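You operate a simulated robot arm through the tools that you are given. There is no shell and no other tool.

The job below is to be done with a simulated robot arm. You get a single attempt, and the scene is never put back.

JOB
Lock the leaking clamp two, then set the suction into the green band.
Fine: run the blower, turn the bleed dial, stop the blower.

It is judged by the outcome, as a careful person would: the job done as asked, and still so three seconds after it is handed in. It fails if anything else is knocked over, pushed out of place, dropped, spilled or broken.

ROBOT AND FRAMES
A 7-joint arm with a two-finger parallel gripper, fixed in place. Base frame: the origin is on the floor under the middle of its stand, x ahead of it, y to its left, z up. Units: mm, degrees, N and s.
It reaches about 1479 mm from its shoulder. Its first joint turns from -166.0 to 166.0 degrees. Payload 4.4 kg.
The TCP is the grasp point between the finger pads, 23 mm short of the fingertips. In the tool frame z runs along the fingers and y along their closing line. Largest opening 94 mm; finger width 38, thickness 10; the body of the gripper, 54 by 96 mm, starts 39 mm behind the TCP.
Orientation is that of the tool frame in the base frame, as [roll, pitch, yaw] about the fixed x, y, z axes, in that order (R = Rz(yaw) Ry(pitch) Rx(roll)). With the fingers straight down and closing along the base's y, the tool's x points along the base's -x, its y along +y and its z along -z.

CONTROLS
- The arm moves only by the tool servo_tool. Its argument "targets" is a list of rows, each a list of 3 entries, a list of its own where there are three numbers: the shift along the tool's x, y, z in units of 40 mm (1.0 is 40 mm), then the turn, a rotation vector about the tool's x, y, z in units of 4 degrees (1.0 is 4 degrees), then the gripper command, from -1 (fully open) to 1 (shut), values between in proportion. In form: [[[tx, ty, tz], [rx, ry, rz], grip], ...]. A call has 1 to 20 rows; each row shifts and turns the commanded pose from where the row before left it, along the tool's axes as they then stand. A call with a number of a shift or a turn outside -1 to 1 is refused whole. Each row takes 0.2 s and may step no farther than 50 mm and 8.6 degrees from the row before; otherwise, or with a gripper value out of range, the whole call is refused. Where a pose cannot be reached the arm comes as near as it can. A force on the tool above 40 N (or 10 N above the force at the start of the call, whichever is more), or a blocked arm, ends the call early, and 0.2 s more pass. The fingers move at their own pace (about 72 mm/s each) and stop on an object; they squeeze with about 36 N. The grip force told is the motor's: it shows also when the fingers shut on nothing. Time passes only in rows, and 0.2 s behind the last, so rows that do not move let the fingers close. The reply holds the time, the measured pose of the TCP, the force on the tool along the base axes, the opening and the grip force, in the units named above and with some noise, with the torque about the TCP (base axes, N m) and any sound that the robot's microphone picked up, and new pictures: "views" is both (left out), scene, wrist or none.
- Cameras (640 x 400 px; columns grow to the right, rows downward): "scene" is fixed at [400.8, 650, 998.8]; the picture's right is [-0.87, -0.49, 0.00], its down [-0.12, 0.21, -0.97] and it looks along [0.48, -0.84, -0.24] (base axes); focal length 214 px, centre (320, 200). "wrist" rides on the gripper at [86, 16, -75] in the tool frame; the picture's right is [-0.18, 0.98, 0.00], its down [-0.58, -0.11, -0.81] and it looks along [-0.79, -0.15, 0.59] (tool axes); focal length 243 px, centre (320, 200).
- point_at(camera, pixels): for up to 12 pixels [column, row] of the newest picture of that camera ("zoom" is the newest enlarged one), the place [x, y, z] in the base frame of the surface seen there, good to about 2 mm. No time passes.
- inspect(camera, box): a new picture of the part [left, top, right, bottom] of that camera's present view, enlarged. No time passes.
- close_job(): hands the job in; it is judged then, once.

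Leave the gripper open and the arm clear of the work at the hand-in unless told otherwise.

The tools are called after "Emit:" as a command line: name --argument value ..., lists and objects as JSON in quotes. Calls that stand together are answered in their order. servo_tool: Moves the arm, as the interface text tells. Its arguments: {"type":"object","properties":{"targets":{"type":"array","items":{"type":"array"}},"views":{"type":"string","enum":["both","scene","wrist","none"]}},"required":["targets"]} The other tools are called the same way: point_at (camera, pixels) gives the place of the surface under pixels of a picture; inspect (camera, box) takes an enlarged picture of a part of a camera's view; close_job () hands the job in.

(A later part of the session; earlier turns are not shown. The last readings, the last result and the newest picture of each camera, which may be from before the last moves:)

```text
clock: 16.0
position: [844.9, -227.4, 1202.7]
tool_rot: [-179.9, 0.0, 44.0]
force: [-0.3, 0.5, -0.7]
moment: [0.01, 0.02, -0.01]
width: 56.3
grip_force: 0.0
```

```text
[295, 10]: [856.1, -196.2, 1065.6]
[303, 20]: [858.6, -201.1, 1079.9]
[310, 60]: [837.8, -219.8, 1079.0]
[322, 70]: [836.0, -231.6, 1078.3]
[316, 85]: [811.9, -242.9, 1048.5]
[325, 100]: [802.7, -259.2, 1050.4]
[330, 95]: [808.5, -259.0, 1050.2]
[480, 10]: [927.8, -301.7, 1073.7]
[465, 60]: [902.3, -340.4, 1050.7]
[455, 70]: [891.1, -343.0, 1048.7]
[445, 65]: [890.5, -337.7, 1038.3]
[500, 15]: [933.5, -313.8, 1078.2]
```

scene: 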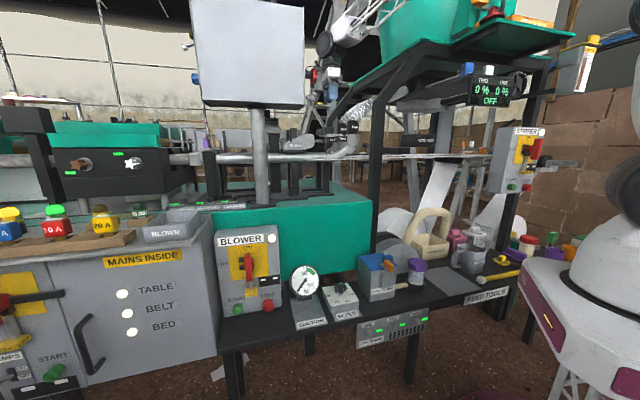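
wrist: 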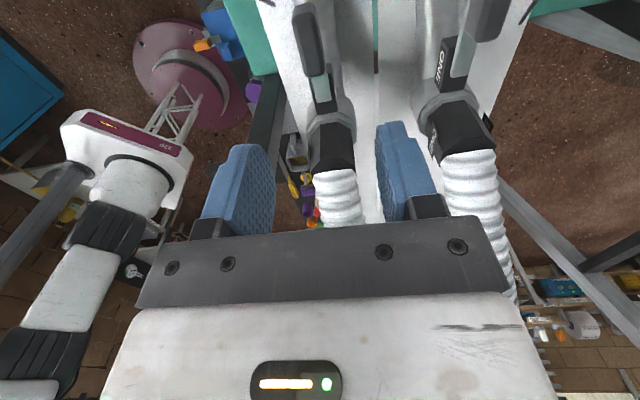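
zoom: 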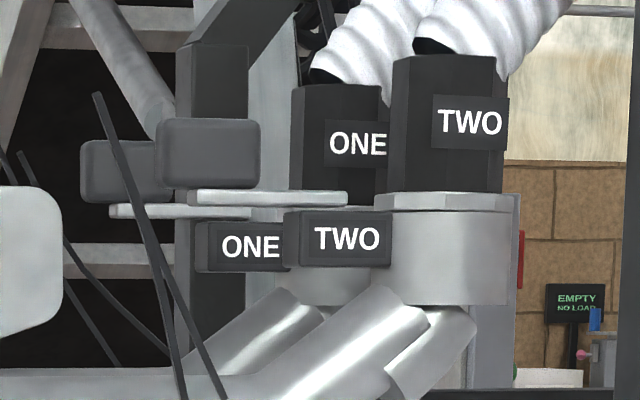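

Both levers now lie parallel and identical relative to their blocks, so clamp TWO is locked. Next I need geometry around the blower START/STOP, cabinet side, gauge and bleed dial.

Emit:
inspect --camera "scene" --box '[150, 220, 390, 370]'

Emit:
point_at --camera "scene" --pixels '[[205, 260], [212, 330], [190, 260], [216, 225], [214, 280], [225, 240], [222, 310], [275, 300], [276, 228], [240, 330], [240, 345], [205, 350]]'

Emit:
point_at --camera "scene" --pixels '[[238, 309], [236, 306], [240, 312], [268, 306], [266, 303], [248, 282], [251, 296], [247, 256], [250, 270], [246, 250], [240, 252], [273, 288]]'

Emit:
point_at --camera "scene" --pixels '[[304, 272], [294, 283], [314, 283], [304, 295], [303, 318], [343, 287], [337, 290], [330, 297], [350, 297], [340, 308], [328, 290], [352, 290]]'

```text
2.67 times, centred on (270, 295) of scene
```

zoom: 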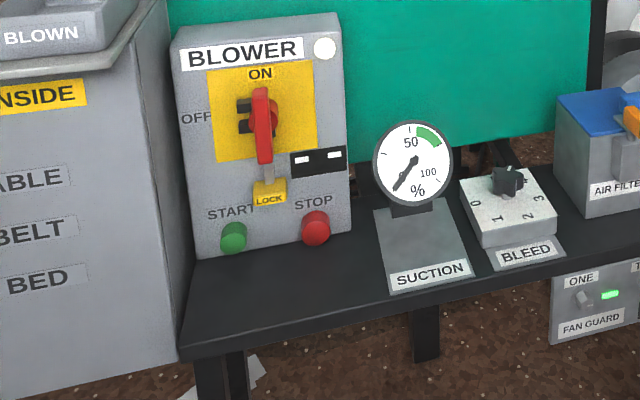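

```text
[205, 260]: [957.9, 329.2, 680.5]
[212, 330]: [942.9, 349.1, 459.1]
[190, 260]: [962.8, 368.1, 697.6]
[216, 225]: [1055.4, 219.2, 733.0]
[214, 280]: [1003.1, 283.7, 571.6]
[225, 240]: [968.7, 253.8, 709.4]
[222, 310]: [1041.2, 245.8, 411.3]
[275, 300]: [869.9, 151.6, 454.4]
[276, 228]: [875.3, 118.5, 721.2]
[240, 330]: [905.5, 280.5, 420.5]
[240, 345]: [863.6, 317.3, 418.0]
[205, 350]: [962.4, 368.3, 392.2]
```

```text
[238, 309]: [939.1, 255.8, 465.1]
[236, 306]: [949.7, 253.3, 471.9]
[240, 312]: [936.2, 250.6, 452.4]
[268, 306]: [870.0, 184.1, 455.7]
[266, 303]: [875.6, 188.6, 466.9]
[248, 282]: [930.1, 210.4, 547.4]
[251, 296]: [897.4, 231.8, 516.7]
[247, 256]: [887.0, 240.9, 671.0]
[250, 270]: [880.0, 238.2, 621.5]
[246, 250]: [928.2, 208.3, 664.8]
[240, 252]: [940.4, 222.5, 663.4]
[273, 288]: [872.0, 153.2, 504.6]
```

```text
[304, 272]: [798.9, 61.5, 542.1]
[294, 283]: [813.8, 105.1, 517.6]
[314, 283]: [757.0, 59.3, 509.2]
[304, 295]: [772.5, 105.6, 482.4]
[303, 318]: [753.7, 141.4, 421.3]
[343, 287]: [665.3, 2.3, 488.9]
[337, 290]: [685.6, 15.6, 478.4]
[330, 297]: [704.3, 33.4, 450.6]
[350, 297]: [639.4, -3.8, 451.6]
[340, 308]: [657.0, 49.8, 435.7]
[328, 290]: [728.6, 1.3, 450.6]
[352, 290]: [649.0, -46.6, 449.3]
```

Measured: blower panel is a vertical plane; START front ≈(939,256,463), STOP ≈(870,184,458), both standing 23 mm proud; LOCK tab and isolator handle protrude more; cabinet side wall is 66 mm left of START; bench top z≈419; BLEED knob has a vertical axis near (675,3), top z≈489. 

Next: rise from the clamps, back off to (696,-148,1400), and begin turning the wrist back so I can approach the buttons pointing at the panel.

Emit:
servo_tool --targets '[[[0, 0, -1], [0, 0, 0], -0.2], [[0, 0, -1], [0, 0, 0], -0.2], [[0, 0, -1], [0, 0, 0], -0.2], [[0, 0, -1], [0, 0, 0], -0.2], [[0, 0, -1], [0, 0, 0], -0.2], [[-0.327, -1, 0], [0, 0, 0], 0.2], [[-0.327, -1, 0], [0, 0, 0], 0.6], [[-0.327, -1, 0], [0, 0, 0], 1], [[-0.327, -1, 0], [0, 0, 0], 1], [[0, 0, 0], [0, 0, -1], 1], [[0, 0, 0], [0, 0, -1], 1], [[0, 0, 0], [0, 0, -1], 1], [[0, 0, 0], [0, 0, -1], 1], [[0, 0, 0], [0, 0, -1], 1], [[0, 0, 0], [0, 0, -1], 1], [[0, 0, 0], [0, 0, -1], 1], [[0, 0, 0], [0, 0, -1], 1], [[0, 0, 0], [0, 0, -1], 1], [[0, 0, 0], [0, 0, -1], 1], [[0, 0, 0], [0, 0, -1], 1]]' --views "both"

```text
clock: 20.2
position: [697.8, -143.2, 1406.1]
tool_rot: [-180.0, -0.1, 88.0]
force: [-0.4, -0.4, 0.2]
moment: [0.01, -0.02, -0.02]
width: 0.3
grip_force: 35.4
```

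scene: 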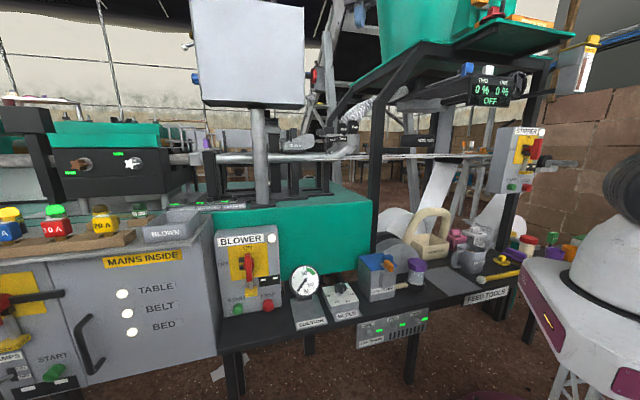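
wrist: 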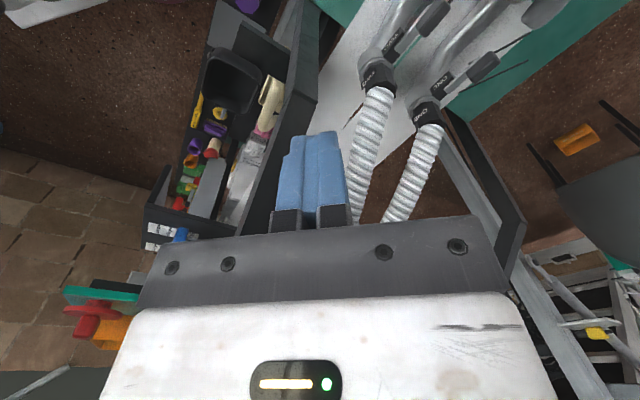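

Good overhead view of both clamps at (400,40) and (460,80). Quick check that both levers match, then keep turning the wrist.

Emit:
inspect --camera "wrist" --box '[340, 0, 540, 130]'

Emit:
servo_tool --targets '[[[0, 0, 0], [0, 0, -1], 1], [[0, 0, 0], [0, 0, -1], 1], [[0, 0, 0], [0, 0, -1], 1], [[0, 0, 0], [0, 0, -1], 1], [[0, 0, 0], [0, 0, -1], 1], [[0, 0, 0], [0, 0, -1], 1], [[0, 0, 0], [0, 0, -1], 1], [[0, 0, 0], [0, 0, -1], 1], [[0, 0, 0], [0, 0, -1], 1], [[0, 0, 0], [0, 0, -1], 1], [[0, 0, 0], [0, 0, -1], 1], [[0, 0, 0], [0, 0, -1], 1], [[0, 0, 0], [0, 0, -1], 1], [[0, 0, 0], [0, 0, -1], 1], [[0, 0, 0], [0, 0, -1], 1], [[0, 0, 0], [0, 0, -1], 1], [[0, 0, 0], [0, 0, -1], 1], [[0, 0, 0], [0, 0, -1], 1], [[0, 0, 0], [0, 0, -1], 1], [[0, 0, 0], [0, 0, -1], 1]]' --views "none"

```text
3.08 times, centred on (440, 65) of wrist
```

zoom: 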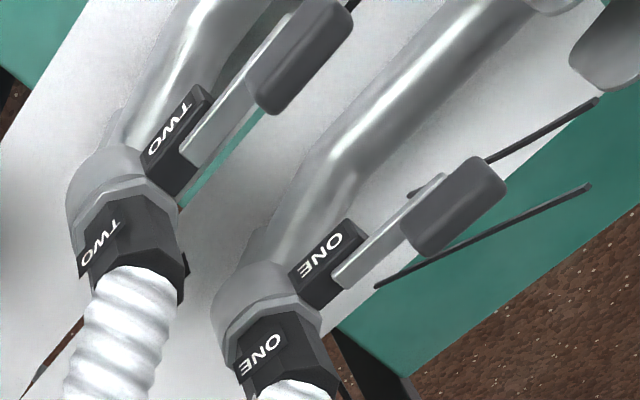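

```text
clock: 24.4
position: [695.6, -144.4, 1405.5]
tool_rot: [180.0, 0.1, 168.0]
force: [-0.4, -0.5, 0.6]
moment: [-0.01, -0.03, -0.03]
width: 0.0
grip_force: 35.2
```

Both clamp levers now match exactly. Next I'll swing the arm out in front of the blower bench: to about (560,400,1100), then continue the wrist turn.

Emit:
servo_tool --targets '[[[0.44, 0.9, 0.545], [0, 0, 0], 1], [[0.44, 0.9, 0.545], [0, 0, 0], 1], [[0.44, 0.9, 0.545], [0, 0, 0], 1], [[0.44, 0.9, 0.545], [0, 0, 0], 1], [[0.44, 0.9, 0.545], [0, 0, 0], 1], [[0.44, 0.9, 0.545], [0, 0, 0], 1], [[0.44, 0.9, 0.545], [0, 0, 0], 1], [[0.44, 0.9, 0.545], [0, 0, 0], 1], [[0.44, 0.9, 0.545], [0, 0, 0], 1], [[0.44, 0.9, 0.545], [0, 0, 0], 1], [[0.44, 0.9, 0.545], [0, 0, 0], 1], [[0.44, 0.9, 0.545], [0, 0, 0], 1], [[0.44, 0.9, 0.545], [0, 0, 0], 1], [[0.44, 0.9, 0.545], [0, 0, 0], 1], [[0, 0, 0], [0, 0, -1], 1], [[0, 0, 0], [0, 0, -1], 1], [[0, 0, 0], [0, 0, -1], 1], [[0, 0, 0], [0, 0, -1], 1], [[0, 0, 0], [0, 0, -1], 1], [[0, 0, 0], [0, 0, -1], 1]]' --views "both"

```text
clock: 28.6
position: [559.3, 402.4, 1100.8]
tool_rot: [180.0, 0.1, -168.0]
force: [-0.3, 0.4, -0.3]
moment: [0.0, 0.01, 0.0]
width: 0.0
grip_force: 35.6
```

scene: 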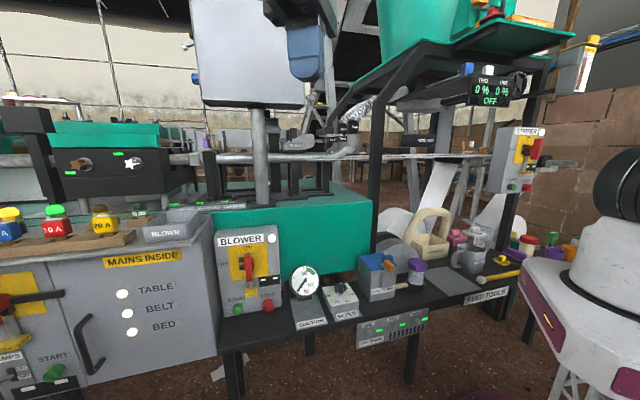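
wrist: 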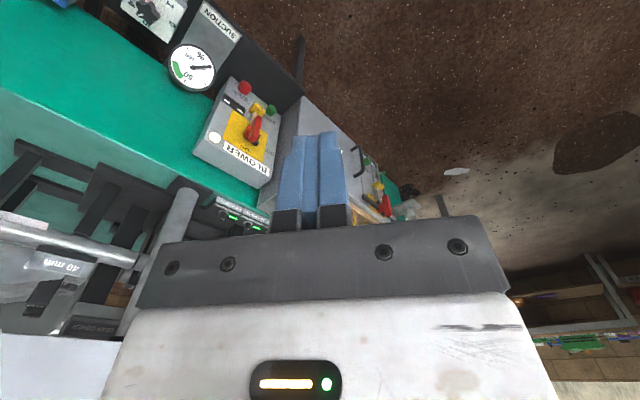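

Turn continues well. Now 8 more turn rows, then move to about (740,400,700) in front of the blower panel (still ~170 mm clear of the cabinet).

Emit:
servo_tool --targets '[[[0, 0, 0], [0, 0, -1], 1], [[0, 0, 0], [0, 0, -1], 1], [[0, 0, 0], [0, 0, -1], 1], [[0, 0, 0], [0, 0, -1], 1], [[0, 0, 0], [0, 0, -1], 1], [[0, 0, 0], [0, 0, -1], 1], [[0, 0, 0], [0, 0, -1], 1], [[0, 0, 0], [0, 0, -1], 1], [[-0.297, -0.287, 0.91], [0, 0, 0], 1], [[-0.297, -0.287, 0.91], [0, 0, 0], 1], [[-0.297, -0.287, 0.91], [0, 0, 0], 1], [[-0.297, -0.287, 0.91], [0, 0, 0], 1], [[-0.297, -0.287, 0.91], [0, 0, 0], 1], [[-0.297, -0.287, 0.91], [0, 0, 0], 1], [[-0.297, -0.287, 0.91], [0, 0, 0], 1], [[-0.297, -0.287, 0.91], [0, 0, 0], 1], [[-0.297, -0.287, 0.91], [0, 0, 0], 1], [[-0.297, -0.287, 0.91], [0, 0, 0], 1], [[-0.297, -0.287, 0.91], [0, 0, 0], 1]]' --views "both"

```text
clock: 32.6
position: [742.1, 398.2, 699.2]
tool_rot: [180.0, 0.1, -136.1]
force: [-0.4, -0.1, 0.5]
moment: [0.02, 0.02, -0.03]
width: 0.0
grip_force: 36.0
```

scene: 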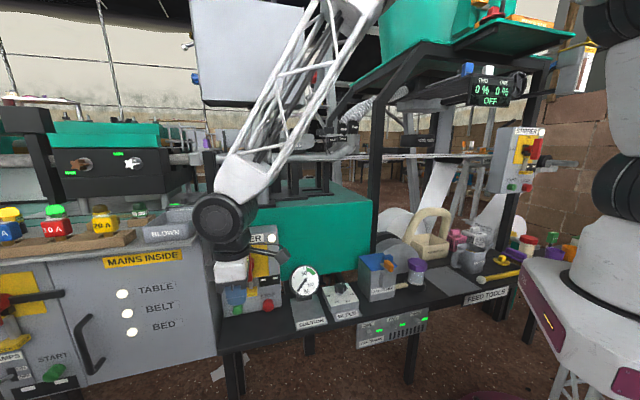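
wrist: 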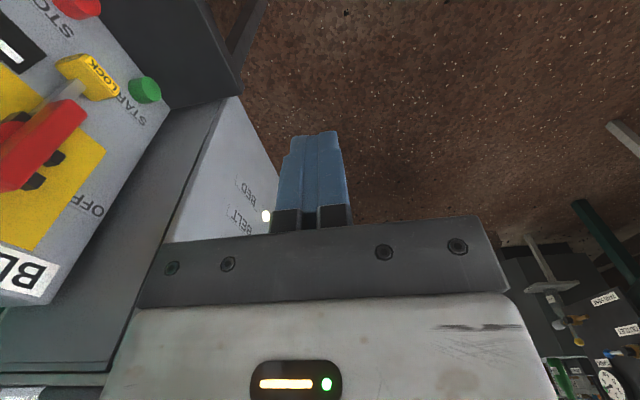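

I can see START (145,90) and STOP (78,5) in the wrist view. I'll measure them, then pitch the tool 64° toward the panel in place.

Emit:
point_at --camera "wrist" --pixels '[[145, 90], [152, 88], [135, 88], [150, 98], [78, 5], [95, 65], [110, 90], [120, 60], [60, 120], [180, 150], [215, 110], [160, 200]]'

Emit:
servo_tool --targets '[[[0, 0, 0], [1, 0, 0], 1], [[0, 0, 0], [1, 0, 0], 1], [[0, 0, 0], [1, 0, 0], 1], [[0, 0, 0], [1, 0, 0], 1], [[0, 0, 0], [1, 0, 0], 1], [[0, 0, 0], [1, 0, 0], 1], [[0, 0, 0], [1, 0, 0], 1], [[0, 0, 0], [1, 0, 0], 1]]' --views "both"

```text
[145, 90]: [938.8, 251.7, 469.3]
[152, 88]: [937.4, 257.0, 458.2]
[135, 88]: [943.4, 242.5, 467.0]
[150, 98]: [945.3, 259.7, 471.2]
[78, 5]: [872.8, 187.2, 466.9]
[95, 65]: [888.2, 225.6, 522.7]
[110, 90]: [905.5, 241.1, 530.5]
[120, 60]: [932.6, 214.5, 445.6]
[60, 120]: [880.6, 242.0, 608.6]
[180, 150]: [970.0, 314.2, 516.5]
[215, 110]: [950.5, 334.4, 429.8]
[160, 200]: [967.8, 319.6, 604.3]
```

```text
clock: 34.4
position: [742.2, 399.8, 699.6]
tool_rot: [-148.0, 0.0, -136.0]
force: [0.2, -0.3, 0.5]
moment: [-0.04, 0.0, 0.0]
width: 0.1
grip_force: 36.4
```

scene: 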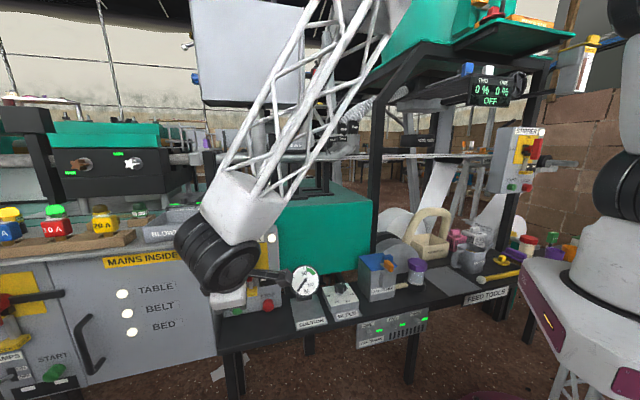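
wrist: 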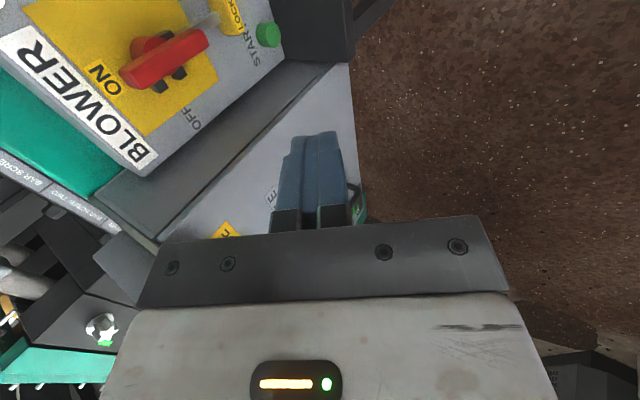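

START centre confirmed ≈(938,254,463). Pitching the remaining 32°.

Emit:
servo_tool --targets '[[[0, 0, 0], [1, 0, 0], 1], [[0, 0, 0], [1, 0, 0], 1], [[0, 0, 0], [1, 0, 0], 1], [[0, 0, 0], [1, 0, 0], 1], [[0, 0, 0], [1, 0, 0], 1], [[0, 0, 0], [1, 0, 0], 1], [[0, 0, 0], [1, 0, 0], 1], [[0, 0, 0], [1, 0, 0], 1]]' --views "both"

```text
clock: 36.2
position: [741.6, 400.3, 700.3]
tool_rot: [-115.9, 0.0, -136.0]
force: [0.3, 0.5, 0.1]
moment: [0.01, 0.03, -0.03]
width: 0.2
grip_force: 36.1
```

scene: 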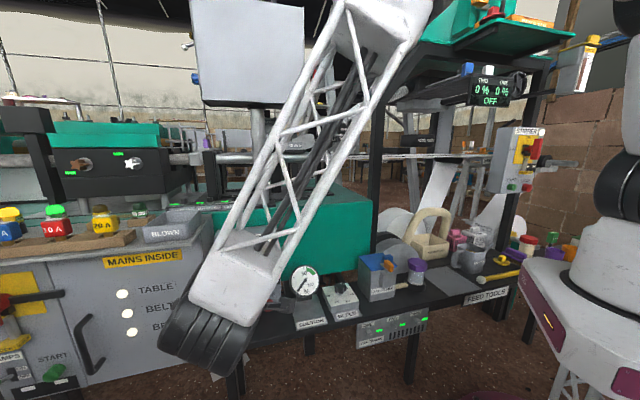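
wrist: 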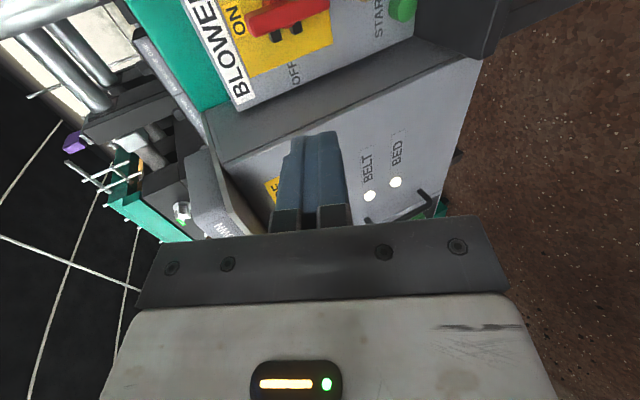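

The arm's wrist joint and forearm are in front of the bench. Let me measure where these links are before lowering, to avoid hitting the bench edge.

Emit:
point_at --camera "scene" --pixels '[[180, 320], [205, 340], [235, 350], [215, 290], [250, 290], [280, 270], [260, 240], [310, 150], [340, 180], [350, 50], [400, 60], [390, 10]]'

Emit:
inspect --camera "scene" --box '[140, 180, 340, 400]'

```text
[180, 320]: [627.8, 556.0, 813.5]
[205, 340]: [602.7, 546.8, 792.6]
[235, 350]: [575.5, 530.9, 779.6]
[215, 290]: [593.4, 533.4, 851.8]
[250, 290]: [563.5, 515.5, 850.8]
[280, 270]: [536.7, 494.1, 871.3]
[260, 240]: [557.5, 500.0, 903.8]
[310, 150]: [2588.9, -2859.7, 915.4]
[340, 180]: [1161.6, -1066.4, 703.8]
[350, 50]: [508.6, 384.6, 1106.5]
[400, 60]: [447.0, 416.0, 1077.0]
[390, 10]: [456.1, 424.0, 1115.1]
```

```text
1.82 times, centred on (240, 290) of scene
```

zoom: 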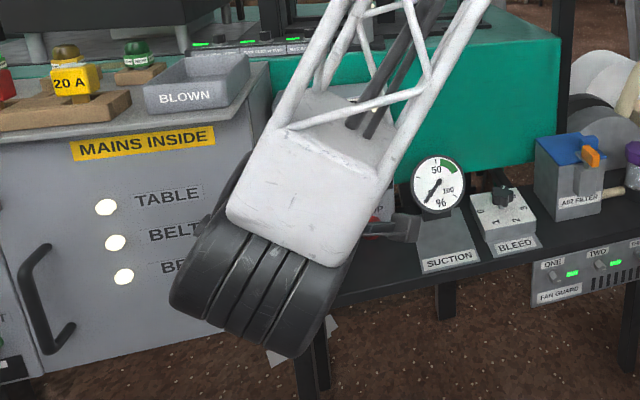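

The wrist joint is ~170 mm outboard of the tool and high enough; after the move it stays well in front of the bench edge. Moving to the pre-press point (tip 60 mm in front of START).

Emit:
servo_tool --targets '[[[-0.133, 0.476, 0.87], [0, 0, 0], 1], [[-0.133, 0.476, 0.87], [0, 0, 0], 1], [[-0.133, 0.476, 0.87], [0, 0, 0], 1], [[-0.133, 0.476, 0.87], [0, 0, 0], 1], [[-0.133, 0.476, 0.87], [0, 0, 0], 1], [[-0.133, 0.476, 0.87], [0, 0, 0], 1], [[-0.133, 0.476, 0.87], [0, 0, 0], 1]]' --views "both"

```text
clock: 37.8
position: [881.8, 311.1, 477.7]
tool_rot: [-116.0, 0.1, -135.9]
force: [0.3, -0.5, 0.0]
moment: [0.04, 0.04, -0.02]
width: 0.2
grip_force: 36.6
```

scene: 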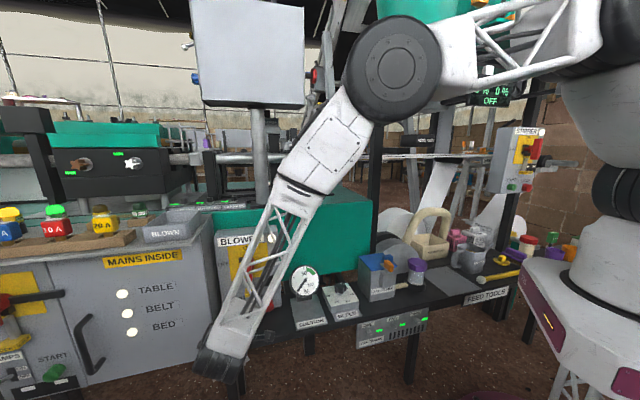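
wrist: 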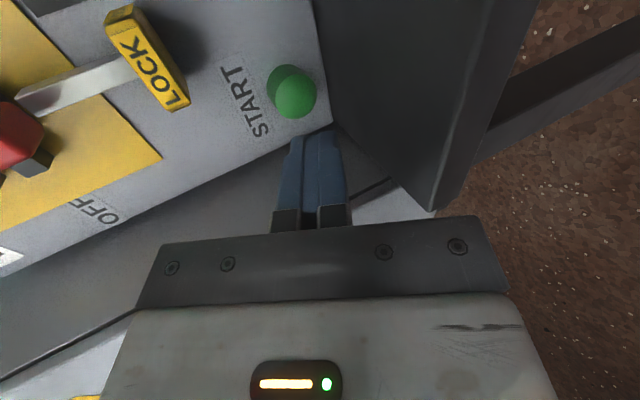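

START button is at (291,92) in the wrist view, fingertips at ~(320,135). Measuring the button face and the gap precisely.

Emit:
point_at --camera "wrist" --pixels '[[295, 95], [300, 80], [285, 105], [310, 100], [290, 90], [275, 80], [250, 60], [305, 110], [320, 135], [335, 135], [300, 150], [315, 20]]'

Emit:
inspect --camera "wrist" --box '[200, 40, 400, 180]'

```text
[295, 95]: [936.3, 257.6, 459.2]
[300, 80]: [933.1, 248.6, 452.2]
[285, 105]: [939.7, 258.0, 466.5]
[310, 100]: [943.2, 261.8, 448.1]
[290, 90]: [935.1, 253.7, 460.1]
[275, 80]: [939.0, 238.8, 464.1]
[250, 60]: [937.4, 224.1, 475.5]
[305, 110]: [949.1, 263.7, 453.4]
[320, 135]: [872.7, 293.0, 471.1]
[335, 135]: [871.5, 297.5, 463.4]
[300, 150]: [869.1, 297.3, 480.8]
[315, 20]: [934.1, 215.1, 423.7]
```

```text
2.86 times, centred on (300, 110) of wrist
```

zoom: 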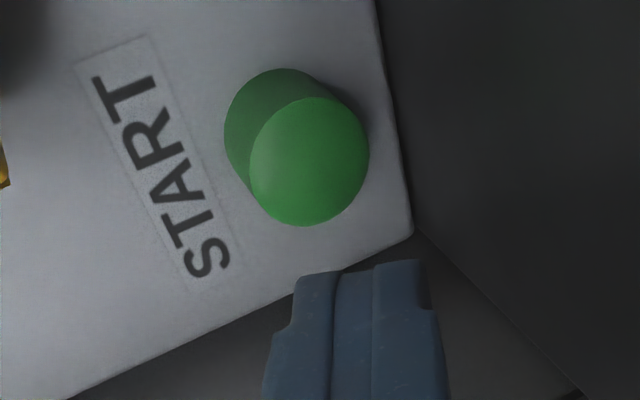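

Button face centre ≈(936.5,256.5,458). The tip is ~57 mm short of it. I'll close 42 mm horizontally while lowering 15 mm, leaving ~10 mm.

Emit:
servo_tool --targets '[[[-0.019, -0.061, 0.553], [0, 0, 0], 1], [[-0.019, -0.061, 0.553], [0, 0, 0], 1]]' --views "both"

```text
clock: 38.4
position: [910.5, 282.6, 458.7]
tool_rot: [-115.9, 0.1, -136.1]
force: [0.1, 0.2, -0.3]
moment: [0.0, 0.01, 0.01]
width: 0.0
grip_force: 35.8
```

scene: 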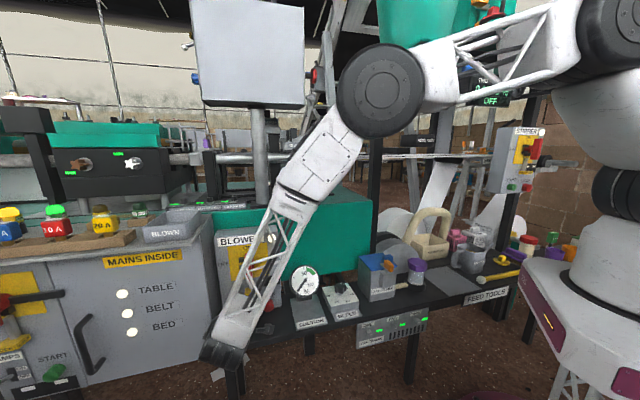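
wrist: 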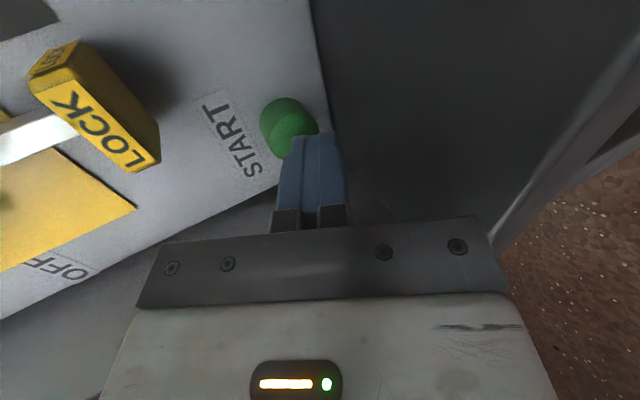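

Aligned: contact edge ≈(928,265,458), ~12 mm from the button face. Advancing in 3 mm rows and watching force and sound.

Emit:
servo_tool --targets '[[[-0.003, -0.033, 0.067], [0, 0, 0], 1], [[-0.003, -0.033, 0.067], [0, 0, 0], 1], [[-0.003, -0.033, 0.067], [0, 0, 0], 1], [[-0.003, -0.033, 0.067], [0, 0, 0], 1], [[-0.003, -0.033, 0.067], [0, 0, 0], 1]]' --views "wrist"

```text
clock: 39.6
position: [920.6, 272.2, 458.3]
tool_rot: [-116.0, -0.1, -136.0]
force: [-0.7, 0.6, -0.2]
moment: [-0.02, 0.0, 0.03]
width: 0.0
grip_force: 35.9
```

wrist: 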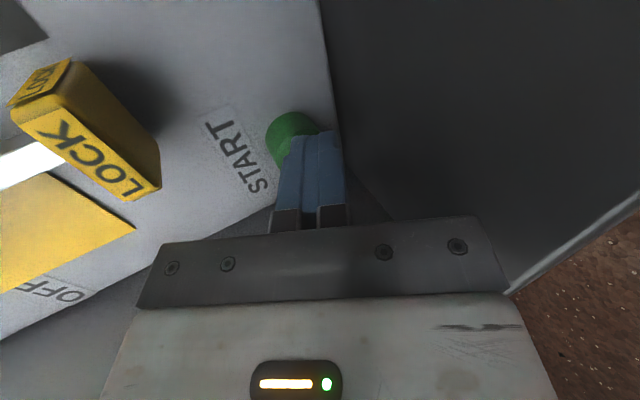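

Just at contact (force <1 N). Pressing further.

Emit:
servo_tool --targets '[[[-0.003, -0.033, 0.067], [0, 0, 0], 1], [[-0.003, -0.033, 0.067], [0, 0, 0], 1]]' --views "both"

```text
clock: 40.2
position: [925.2, 266.4, 458.5]
tool_rot: [-116.0, 0.0, -136.0]
force: [-8.0, 6.0, -1.1]
moment: [0.0, 0.08, 0.11]
width: 0.0
grip_force: 35.9
heard: click
```

scene: 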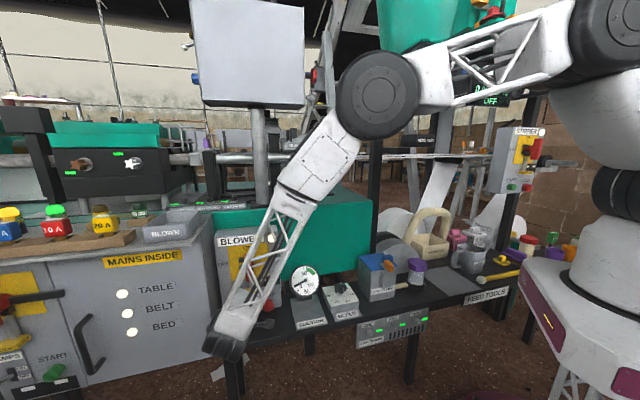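
wrist: 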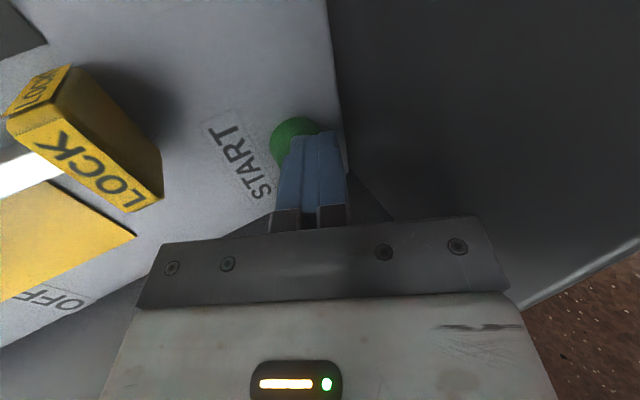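

A click was heard and the gauge needle moved: blower started. Backing straight off the button.

Emit:
servo_tool --targets '[[[0.009, 0.11, -0.225], [0, 0, 0], 1], [[0.018, 0.219, -0.449], [0, 0, 0], 1], [[0.018, 0.219, -0.449], [0, 0, 0], 1], [[0.018, 0.219, -0.449], [0, 0, 0], 1], [[0.018, 0.219, -0.449], [0, 0, 0], 1]]' --views "both"

Emit:
inspect --camera "scene" --box '[285, 255, 365, 335]'

```text
clock: 41.4
position: [860.9, 331.1, 458.2]
tool_rot: [-115.9, 0.1, -136.1]
force: [-0.5, 0.8, -0.7]
moment: [0.01, -0.02, -0.03]
width: 0.2
grip_force: 35.9
```

scene: 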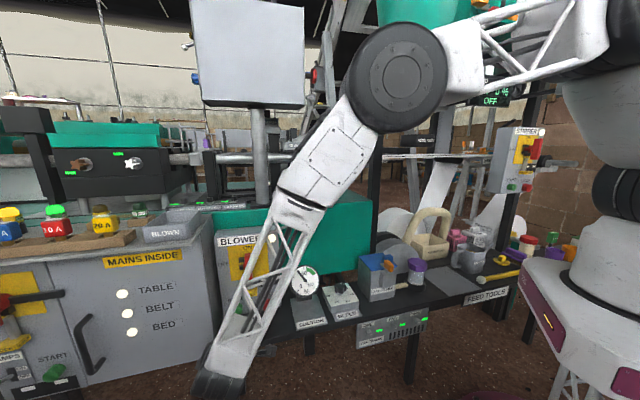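
wrist: 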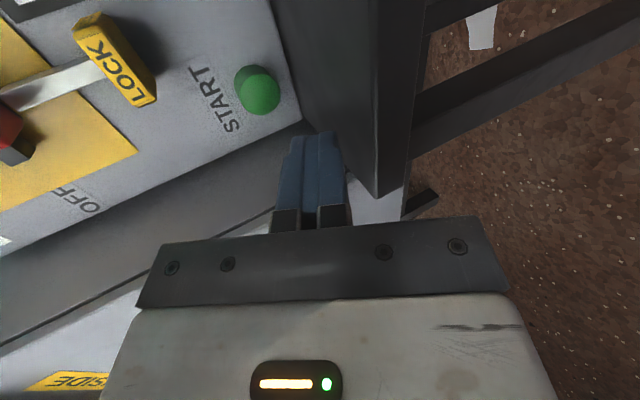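

```text
5.00 times, centred on (325, 295) of scene
```

zoom: 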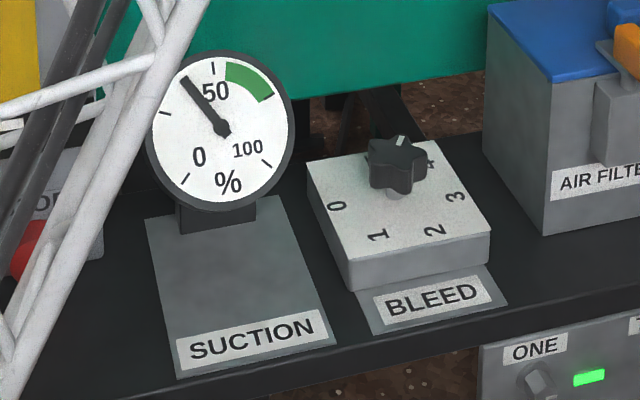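

The needle now reads ≈38–40%; green band is from just above 50 to ~70. The BLEED pointer seems to point to the back (beyond/near 4). Now I'll retreat to (742,400,700) and query surroundings of the dial (air filter box, green wall).

Emit:
servo_tool --targets '[[[0.07, 0.1, -0.95], [0, 0, 0], 1], [[0.133, -0.476, -0.87], [0, 0, 0], 1], [[0.133, -0.476, -0.87], [0, 0, 0], 1], [[0.133, -0.476, -0.87], [0, 0, 0], 1], [[0.133, -0.876, -0.47], [0, 0, 0], 1], [[0.133, -0.876, -0.47], [0, 0, 0], 1]]' --views "both"

Emit:
point_at --camera "scene" --pixels '[[362, 270], [390, 262], [372, 290], [395, 285], [388, 262], [335, 245], [325, 240], [345, 265], [415, 265], [380, 255], [300, 240], [360, 250]]'

Emit:
inspect --camera "scene" --box '[285, 255, 365, 335]'

```text
clock: 42.8
position: [764.5, 386.6, 649.1]
tool_rot: [-115.9, -0.1, -136.1]
force: [-1.0, 0.0, -1.1]
moment: [-0.04, -0.04, 0.03]
width: 0.0
grip_force: 36.2
```

scene: 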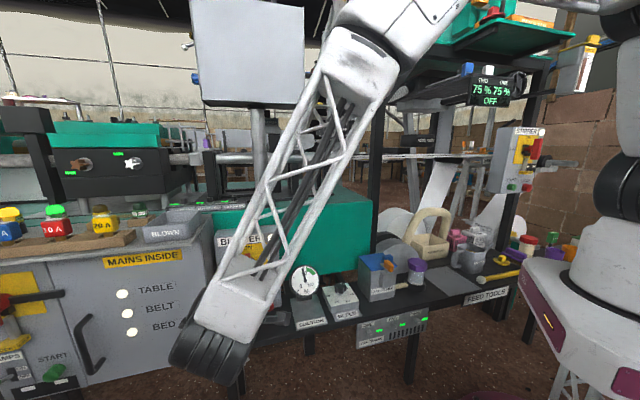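
wrist: 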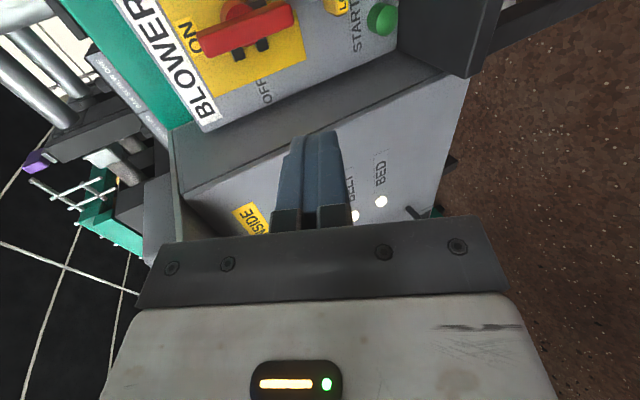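

```text
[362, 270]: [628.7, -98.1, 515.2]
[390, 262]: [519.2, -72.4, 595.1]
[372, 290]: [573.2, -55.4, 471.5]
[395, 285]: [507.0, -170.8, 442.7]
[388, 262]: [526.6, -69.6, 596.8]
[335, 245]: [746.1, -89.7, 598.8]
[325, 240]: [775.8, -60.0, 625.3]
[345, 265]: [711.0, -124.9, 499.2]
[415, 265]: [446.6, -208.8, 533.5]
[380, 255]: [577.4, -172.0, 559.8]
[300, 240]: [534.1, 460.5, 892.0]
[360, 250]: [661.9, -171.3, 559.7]
```

```text
5.00 times, centred on (325, 295) of scene
```

zoom: 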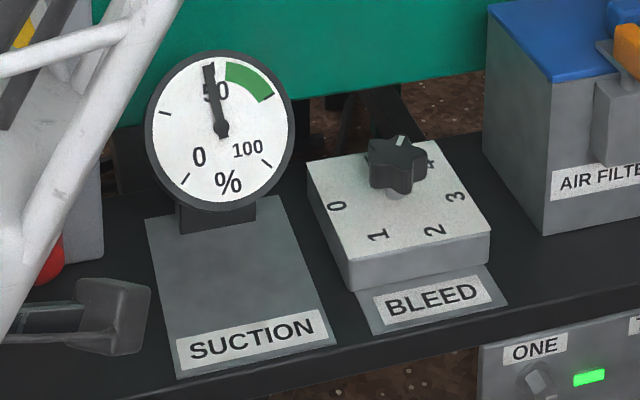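

Needle has risen to ≈48% (still settling perhaps); the display now reads 75 % / 75 %. Next I'll pitch the tool back to vertical here (16 rows) and re-read the gauge.

Emit:
servo_tool --targets '[[[0, 0, 0], [-1, 0, 0], 1], [[0, 0, 0], [-1, 0, 0], 1], [[0, 0, 0], [-1, 0, 0], 1], [[0, 0, 0], [-1, 0, 0], 1], [[0, 0, 0], [-1, 0, 0], 1], [[0, 0, 0], [-1, 0, 0], 1], [[0, 0, 0], [-1, 0, 0], 1], [[0, 0, 0], [-1, 0, 0], 1], [[0, 0, 0], [-1, 0, 0], 1], [[0, 0, 0], [-1, 0, 0], 1], [[0, 0, 0], [-1, 0, 0], 1], [[0, 0, 0], [-1, 0, 0], 1], [[0, 0, 0], [-1, 0, 0], 1], [[0, 0, 0], [-1, 0, 0], 1], [[0, 0, 0], [-1, 0, 0], 1], [[0, 0, 0], [-1, 0, 0], 1]]' --views "both"

Emit:
inspect --camera "scene" --box '[285, 255, 365, 335]'

Emit:
inspect --camera "scene" --box '[440, 50, 560, 130]'

```text
clock: 46.2
position: [764.7, 386.8, 648.5]
tool_rot: [179.9, -0.2, -136.1]
force: [0.2, -0.6, -0.5]
moment: [0.02, -0.03, 0.05]
width: 0.0
grip_force: 35.7
```

scene: 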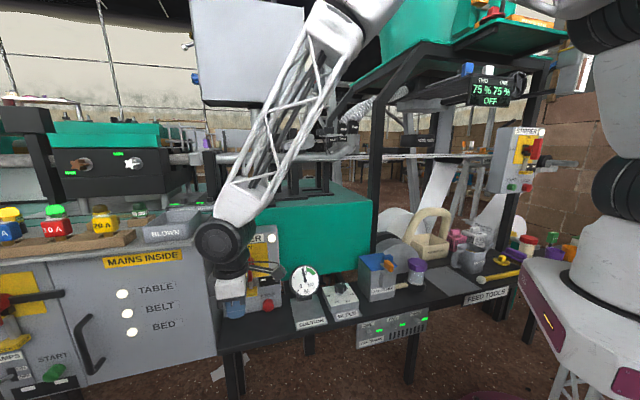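
wrist: 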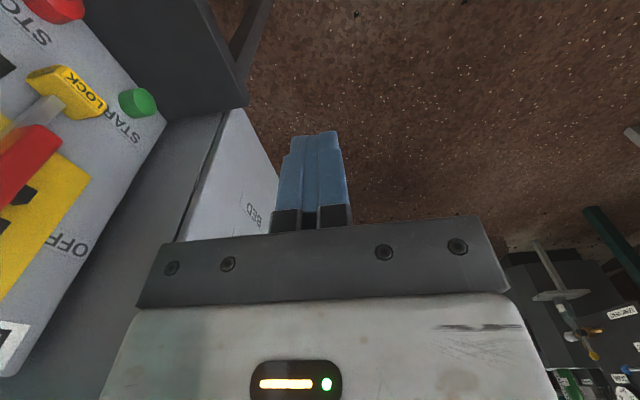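

```text
5.00 times, centred on (325, 295) of scene
```

zoom: 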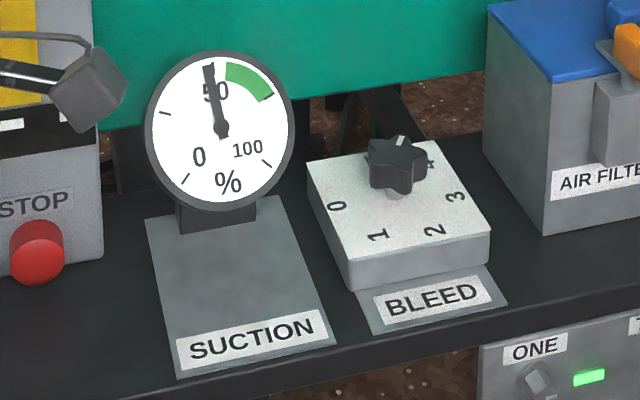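

```text
5.00 times, centred on (500, 90) of scene
```

zoom: 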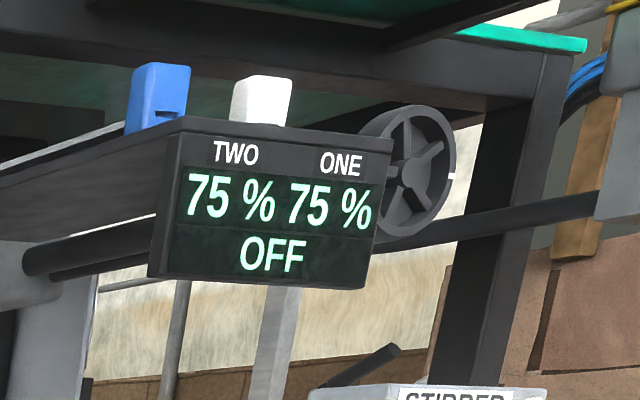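

Suction settled at ≈48 % with both hoses equal (75 %/75 %) – no leak. It needs to rise into the band (≈55–75). Next: turn the wrist back 80° while rising to z≈745.

Emit:
servo_tool --targets '[[[0, 0, -0.12], [0, 0, 1], 1], [[0, 0, -0.12], [0, 0, 1], 1], [[0, 0, -0.12], [0, 0, 1], 1], [[0, 0, -0.12], [0, 0, 1], 1], [[0, 0, -0.12], [0, 0, 1], 1], [[0, 0, -0.12], [0, 0, 1], 1], [[0, 0, -0.12], [0, 0, 1], 1], [[0, 0, -0.12], [0, 0, 1], 1], [[0, 0, -0.12], [0, 0, 1], 1], [[0, 0, -0.12], [0, 0, 1], 1], [[0, 0, -0.12], [0, 0, 1], 1], [[0, 0, -0.12], [0, 0, 1], 1], [[0, 0, -0.12], [0, 0, 1], 1], [[0, 0, -0.12], [0, 0, 1], 1], [[0, 0, -0.12], [0, 0, 1], 1], [[0, 0, -0.12], [0, 0, 1], 1], [[0, 0, -0.12], [0, 0, 1], 1], [[0, 0, -0.12], [0, 0, 1], 1], [[0, 0, -0.12], [0, 0, 1], 1], [[0, 0, -0.12], [0, 0, 1], 1]]' --views "wrist"

```text
clock: 50.4
position: [763.1, 386.7, 744.3]
tool_rot: [180.0, 0.1, 143.9]
force: [-0.1, 0.7, 0.1]
moment: [-0.01, -0.03, 0.02]
width: 0.0
grip_force: 35.6
```

wrist: 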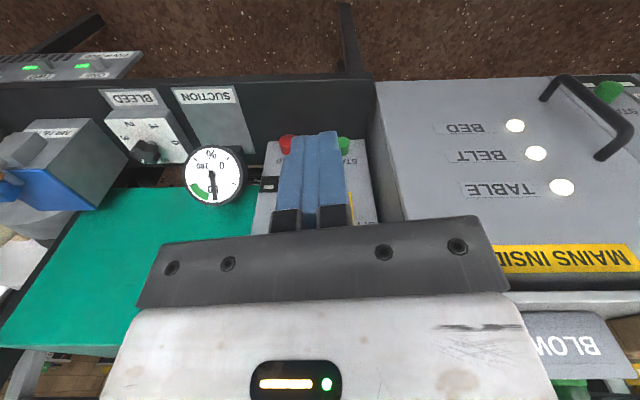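

Now translating to above the BLEED dial (675,3) at z≈744, opening the fingers to ~70 mm on the way.

Emit:
servo_tool --targets '[[[-0.385, -0.908, 0], [0, 0, 0], 1], [[-0.385, -0.908, 0], [0, 0, 0], 1], [[-0.385, -0.908, 0], [0, 0, 0], 0.5], [[-0.385, -0.908, 0], [0, 0, 0], 0], [[-0.385, -0.908, 0], [0, 0, 0], -0.49], [[-0.385, -0.908, 0], [0, 0, 0], -0.49], [[-0.385, -0.908, 0], [0, 0, 0], -0.49], [[-0.385, -0.908, 0], [0, 0, 0], -0.49], [[-0.385, -0.908, 0], [0, 0, 0], -0.49], [[-0.385, -0.908, 0], [0, 0, 0], -0.49]]' --views "both"

```text
clock: 52.6
position: [673.1, 3.9, 742.9]
tool_rot: [180.0, 0.0, 143.9]
force: [-0.2, 0.3, 0.1]
moment: [0.03, -0.03, 0.01]
width: 70.0
grip_force: 0.0
```

scene: 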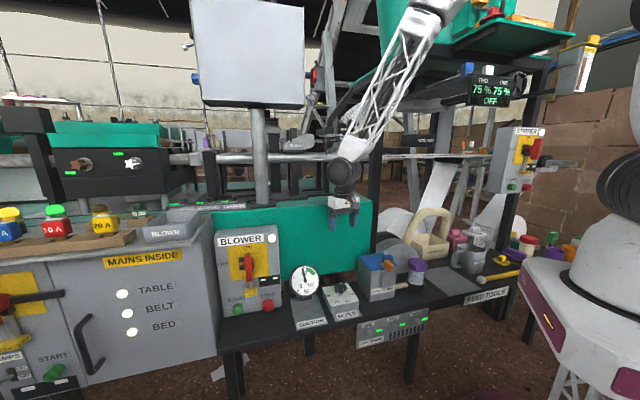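
wrist: 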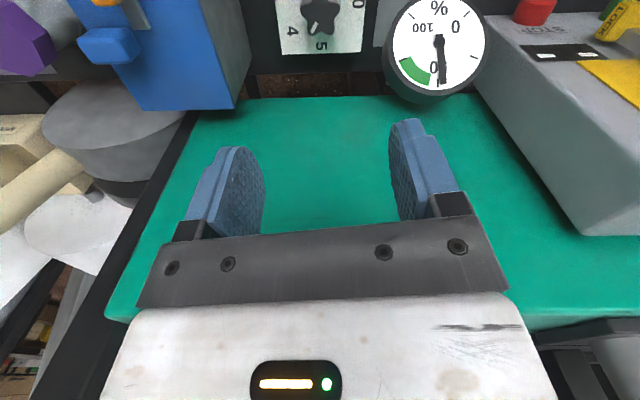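

The dial is at the top of the wrist view (320,10); the gauge is visible too. Zooming on the dial.

Emit:
inspect --camera "wrist" --box '[260, 0, 380, 70]'

Emit:
inspect --camera "wrist" --box '[370, 0, 500, 110]'

Emit:
point_at --camera "wrist" --pixels '[[320, 5], [310, 10], [330, 10], [320, 25], [285, 50], [360, 50], [285, 10], [360, 10], [323, 30], [300, 40], [340, 40], [320, 15]]'

```text
5.33 times, centred on (320, 35) of wrist
```

zoom: 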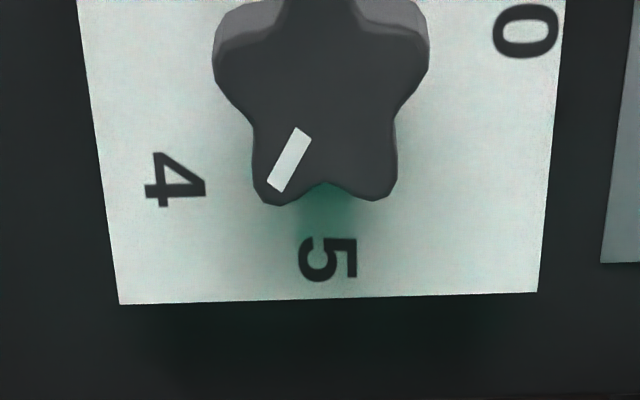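

```text
3.64 times, centred on (435, 55) of wrist
```

zoom: 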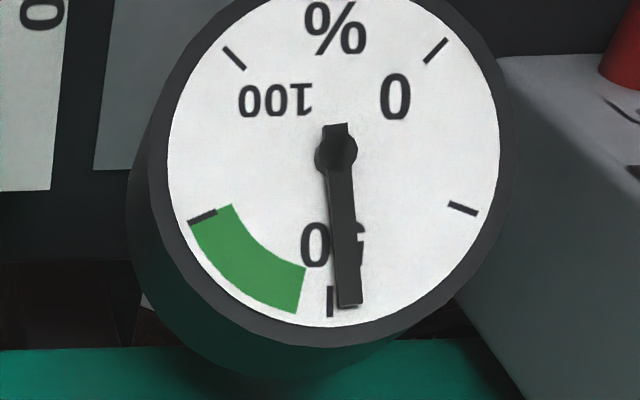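

```text
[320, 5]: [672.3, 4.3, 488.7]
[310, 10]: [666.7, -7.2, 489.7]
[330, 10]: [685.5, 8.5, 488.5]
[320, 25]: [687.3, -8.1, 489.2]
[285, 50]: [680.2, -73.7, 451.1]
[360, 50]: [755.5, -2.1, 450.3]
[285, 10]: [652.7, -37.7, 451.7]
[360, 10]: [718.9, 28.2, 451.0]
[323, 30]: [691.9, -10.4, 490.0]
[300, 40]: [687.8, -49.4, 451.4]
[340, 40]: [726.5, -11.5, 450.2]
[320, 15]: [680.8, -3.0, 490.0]
```

The knob is a 5-lobed star, white pointer between 4 and 5 (≈4.6). Labels decrease clockwise seen from above (5→4→3). Less bleed should raise the suction. I'll descend to z≈590 for a better centred view.

Emit:
servo_tool --targets '[[[0, 0, 0.95], [0, 0, 0], -0.49], [[0, 0, 0.95], [0, 0, 0], -0.49], [[0, 0, 0.95], [0, 0, 0], -0.49], [[0, 0, 0.95], [0, 0, 0], -0.49]]' --views "both"

Emit:
inspect --camera "wrist" --box '[240, 0, 400, 140]'

```text
clock: 53.6
position: [678.5, 5.1, 590.2]
tool_rot: [180.0, 0.0, 144.0]
force: [0.9, -0.2, 0.2]
moment: [-0.03, 0.05, -0.05]
width: 70.1
grip_force: 0.0
```

scene: 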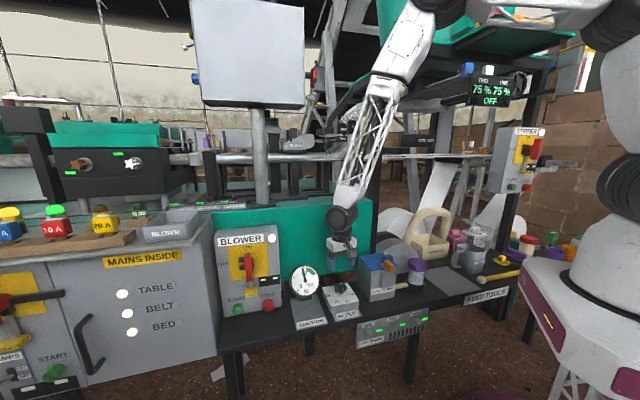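
wrist: 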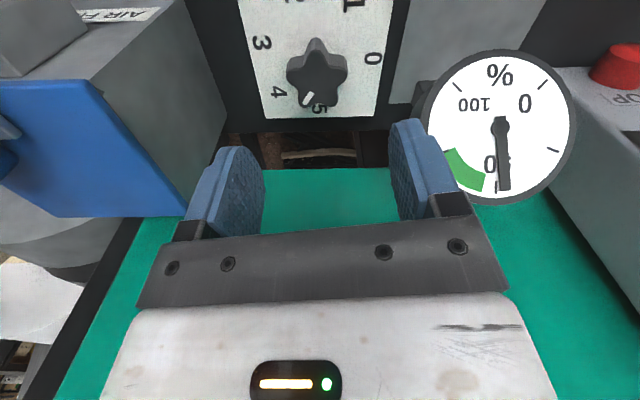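

```text
2.86 times, centred on (320, 70) of wrist
```

zoom: 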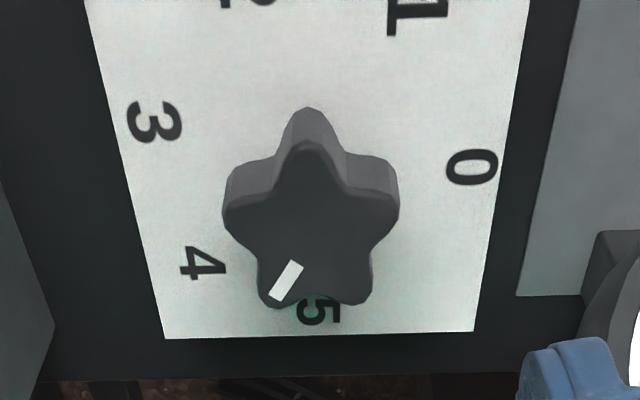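

Clear view. Measuring lobe tips on top of the knob and the box corners.

Emit:
point_at --camera "zoom" --pixels '[[308, 150], [235, 210], [390, 210], [272, 296], [358, 296], [312, 228], [287, 280], [312, 215], [318, 312], [205, 265], [155, 122], [470, 168]]'

Emit:
inspect --camera "wrist" --box '[420, 40, 590, 210]'

```text
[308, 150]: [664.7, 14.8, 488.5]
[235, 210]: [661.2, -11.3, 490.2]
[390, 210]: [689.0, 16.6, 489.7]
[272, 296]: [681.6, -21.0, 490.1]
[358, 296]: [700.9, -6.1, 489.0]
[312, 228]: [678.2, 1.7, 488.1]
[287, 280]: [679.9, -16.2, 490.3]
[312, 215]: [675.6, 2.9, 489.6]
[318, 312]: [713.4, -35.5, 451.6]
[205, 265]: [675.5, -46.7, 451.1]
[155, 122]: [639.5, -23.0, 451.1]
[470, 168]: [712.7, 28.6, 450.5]
```

```text
2.35 times, centred on (505, 125) of wrist
```

zoom: 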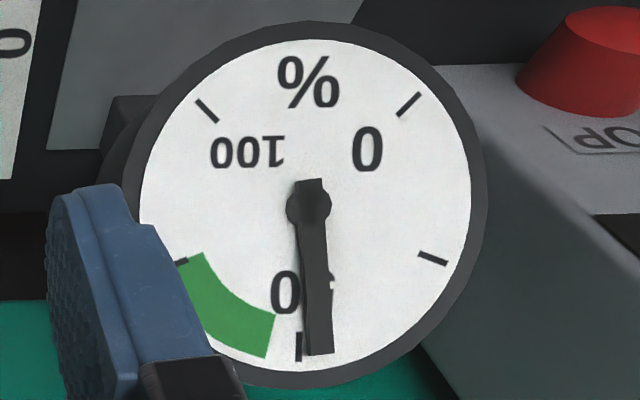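

Knob centre ≈(679.5,−1), lobes at −84° (pointer), −12°, 60°, 132°, −156°; scale spacing ≈54°/unit with 5 at −45°, 4 at −99°, so pointer ≈4.3. I'll align the closing line with the lobe at 60° (ψ=150), centre, and descend to z≈484 (tips ≈9 mm above the plate).

Emit:
servo_tool --targets '[[[0, 0, 0], [0, 0, -1], -0.49], [[0, 0, 0], [0, 0, -0.5], -0.49], [[-0.098, -0.07, 0], [0, 0, 0], -0.49], [[0, 0, 0.9], [0, 0, 0], -0.49], [[0, 0, 0.9], [0, 0, 0], -0.49], [[0, 0, 0.5], [0, 0, 0], -0.49]]' --views "both"

```text
clock: 55.0
position: [675.9, 1.4, 498.2]
tool_rot: [180.0, 0.1, 150.0]
force: [-0.1, 0.4, -0.4]
moment: [0.0, 0.0, 0.03]
width: 70.0
grip_force: 0.0
```

scene: 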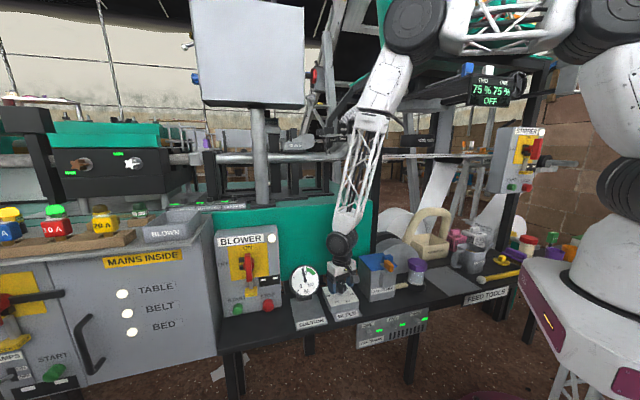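
wrist: 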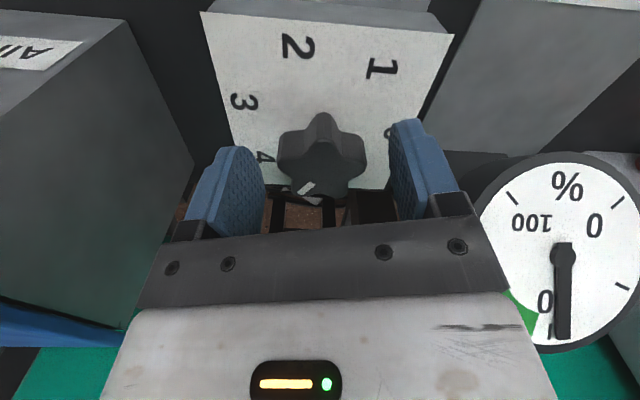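

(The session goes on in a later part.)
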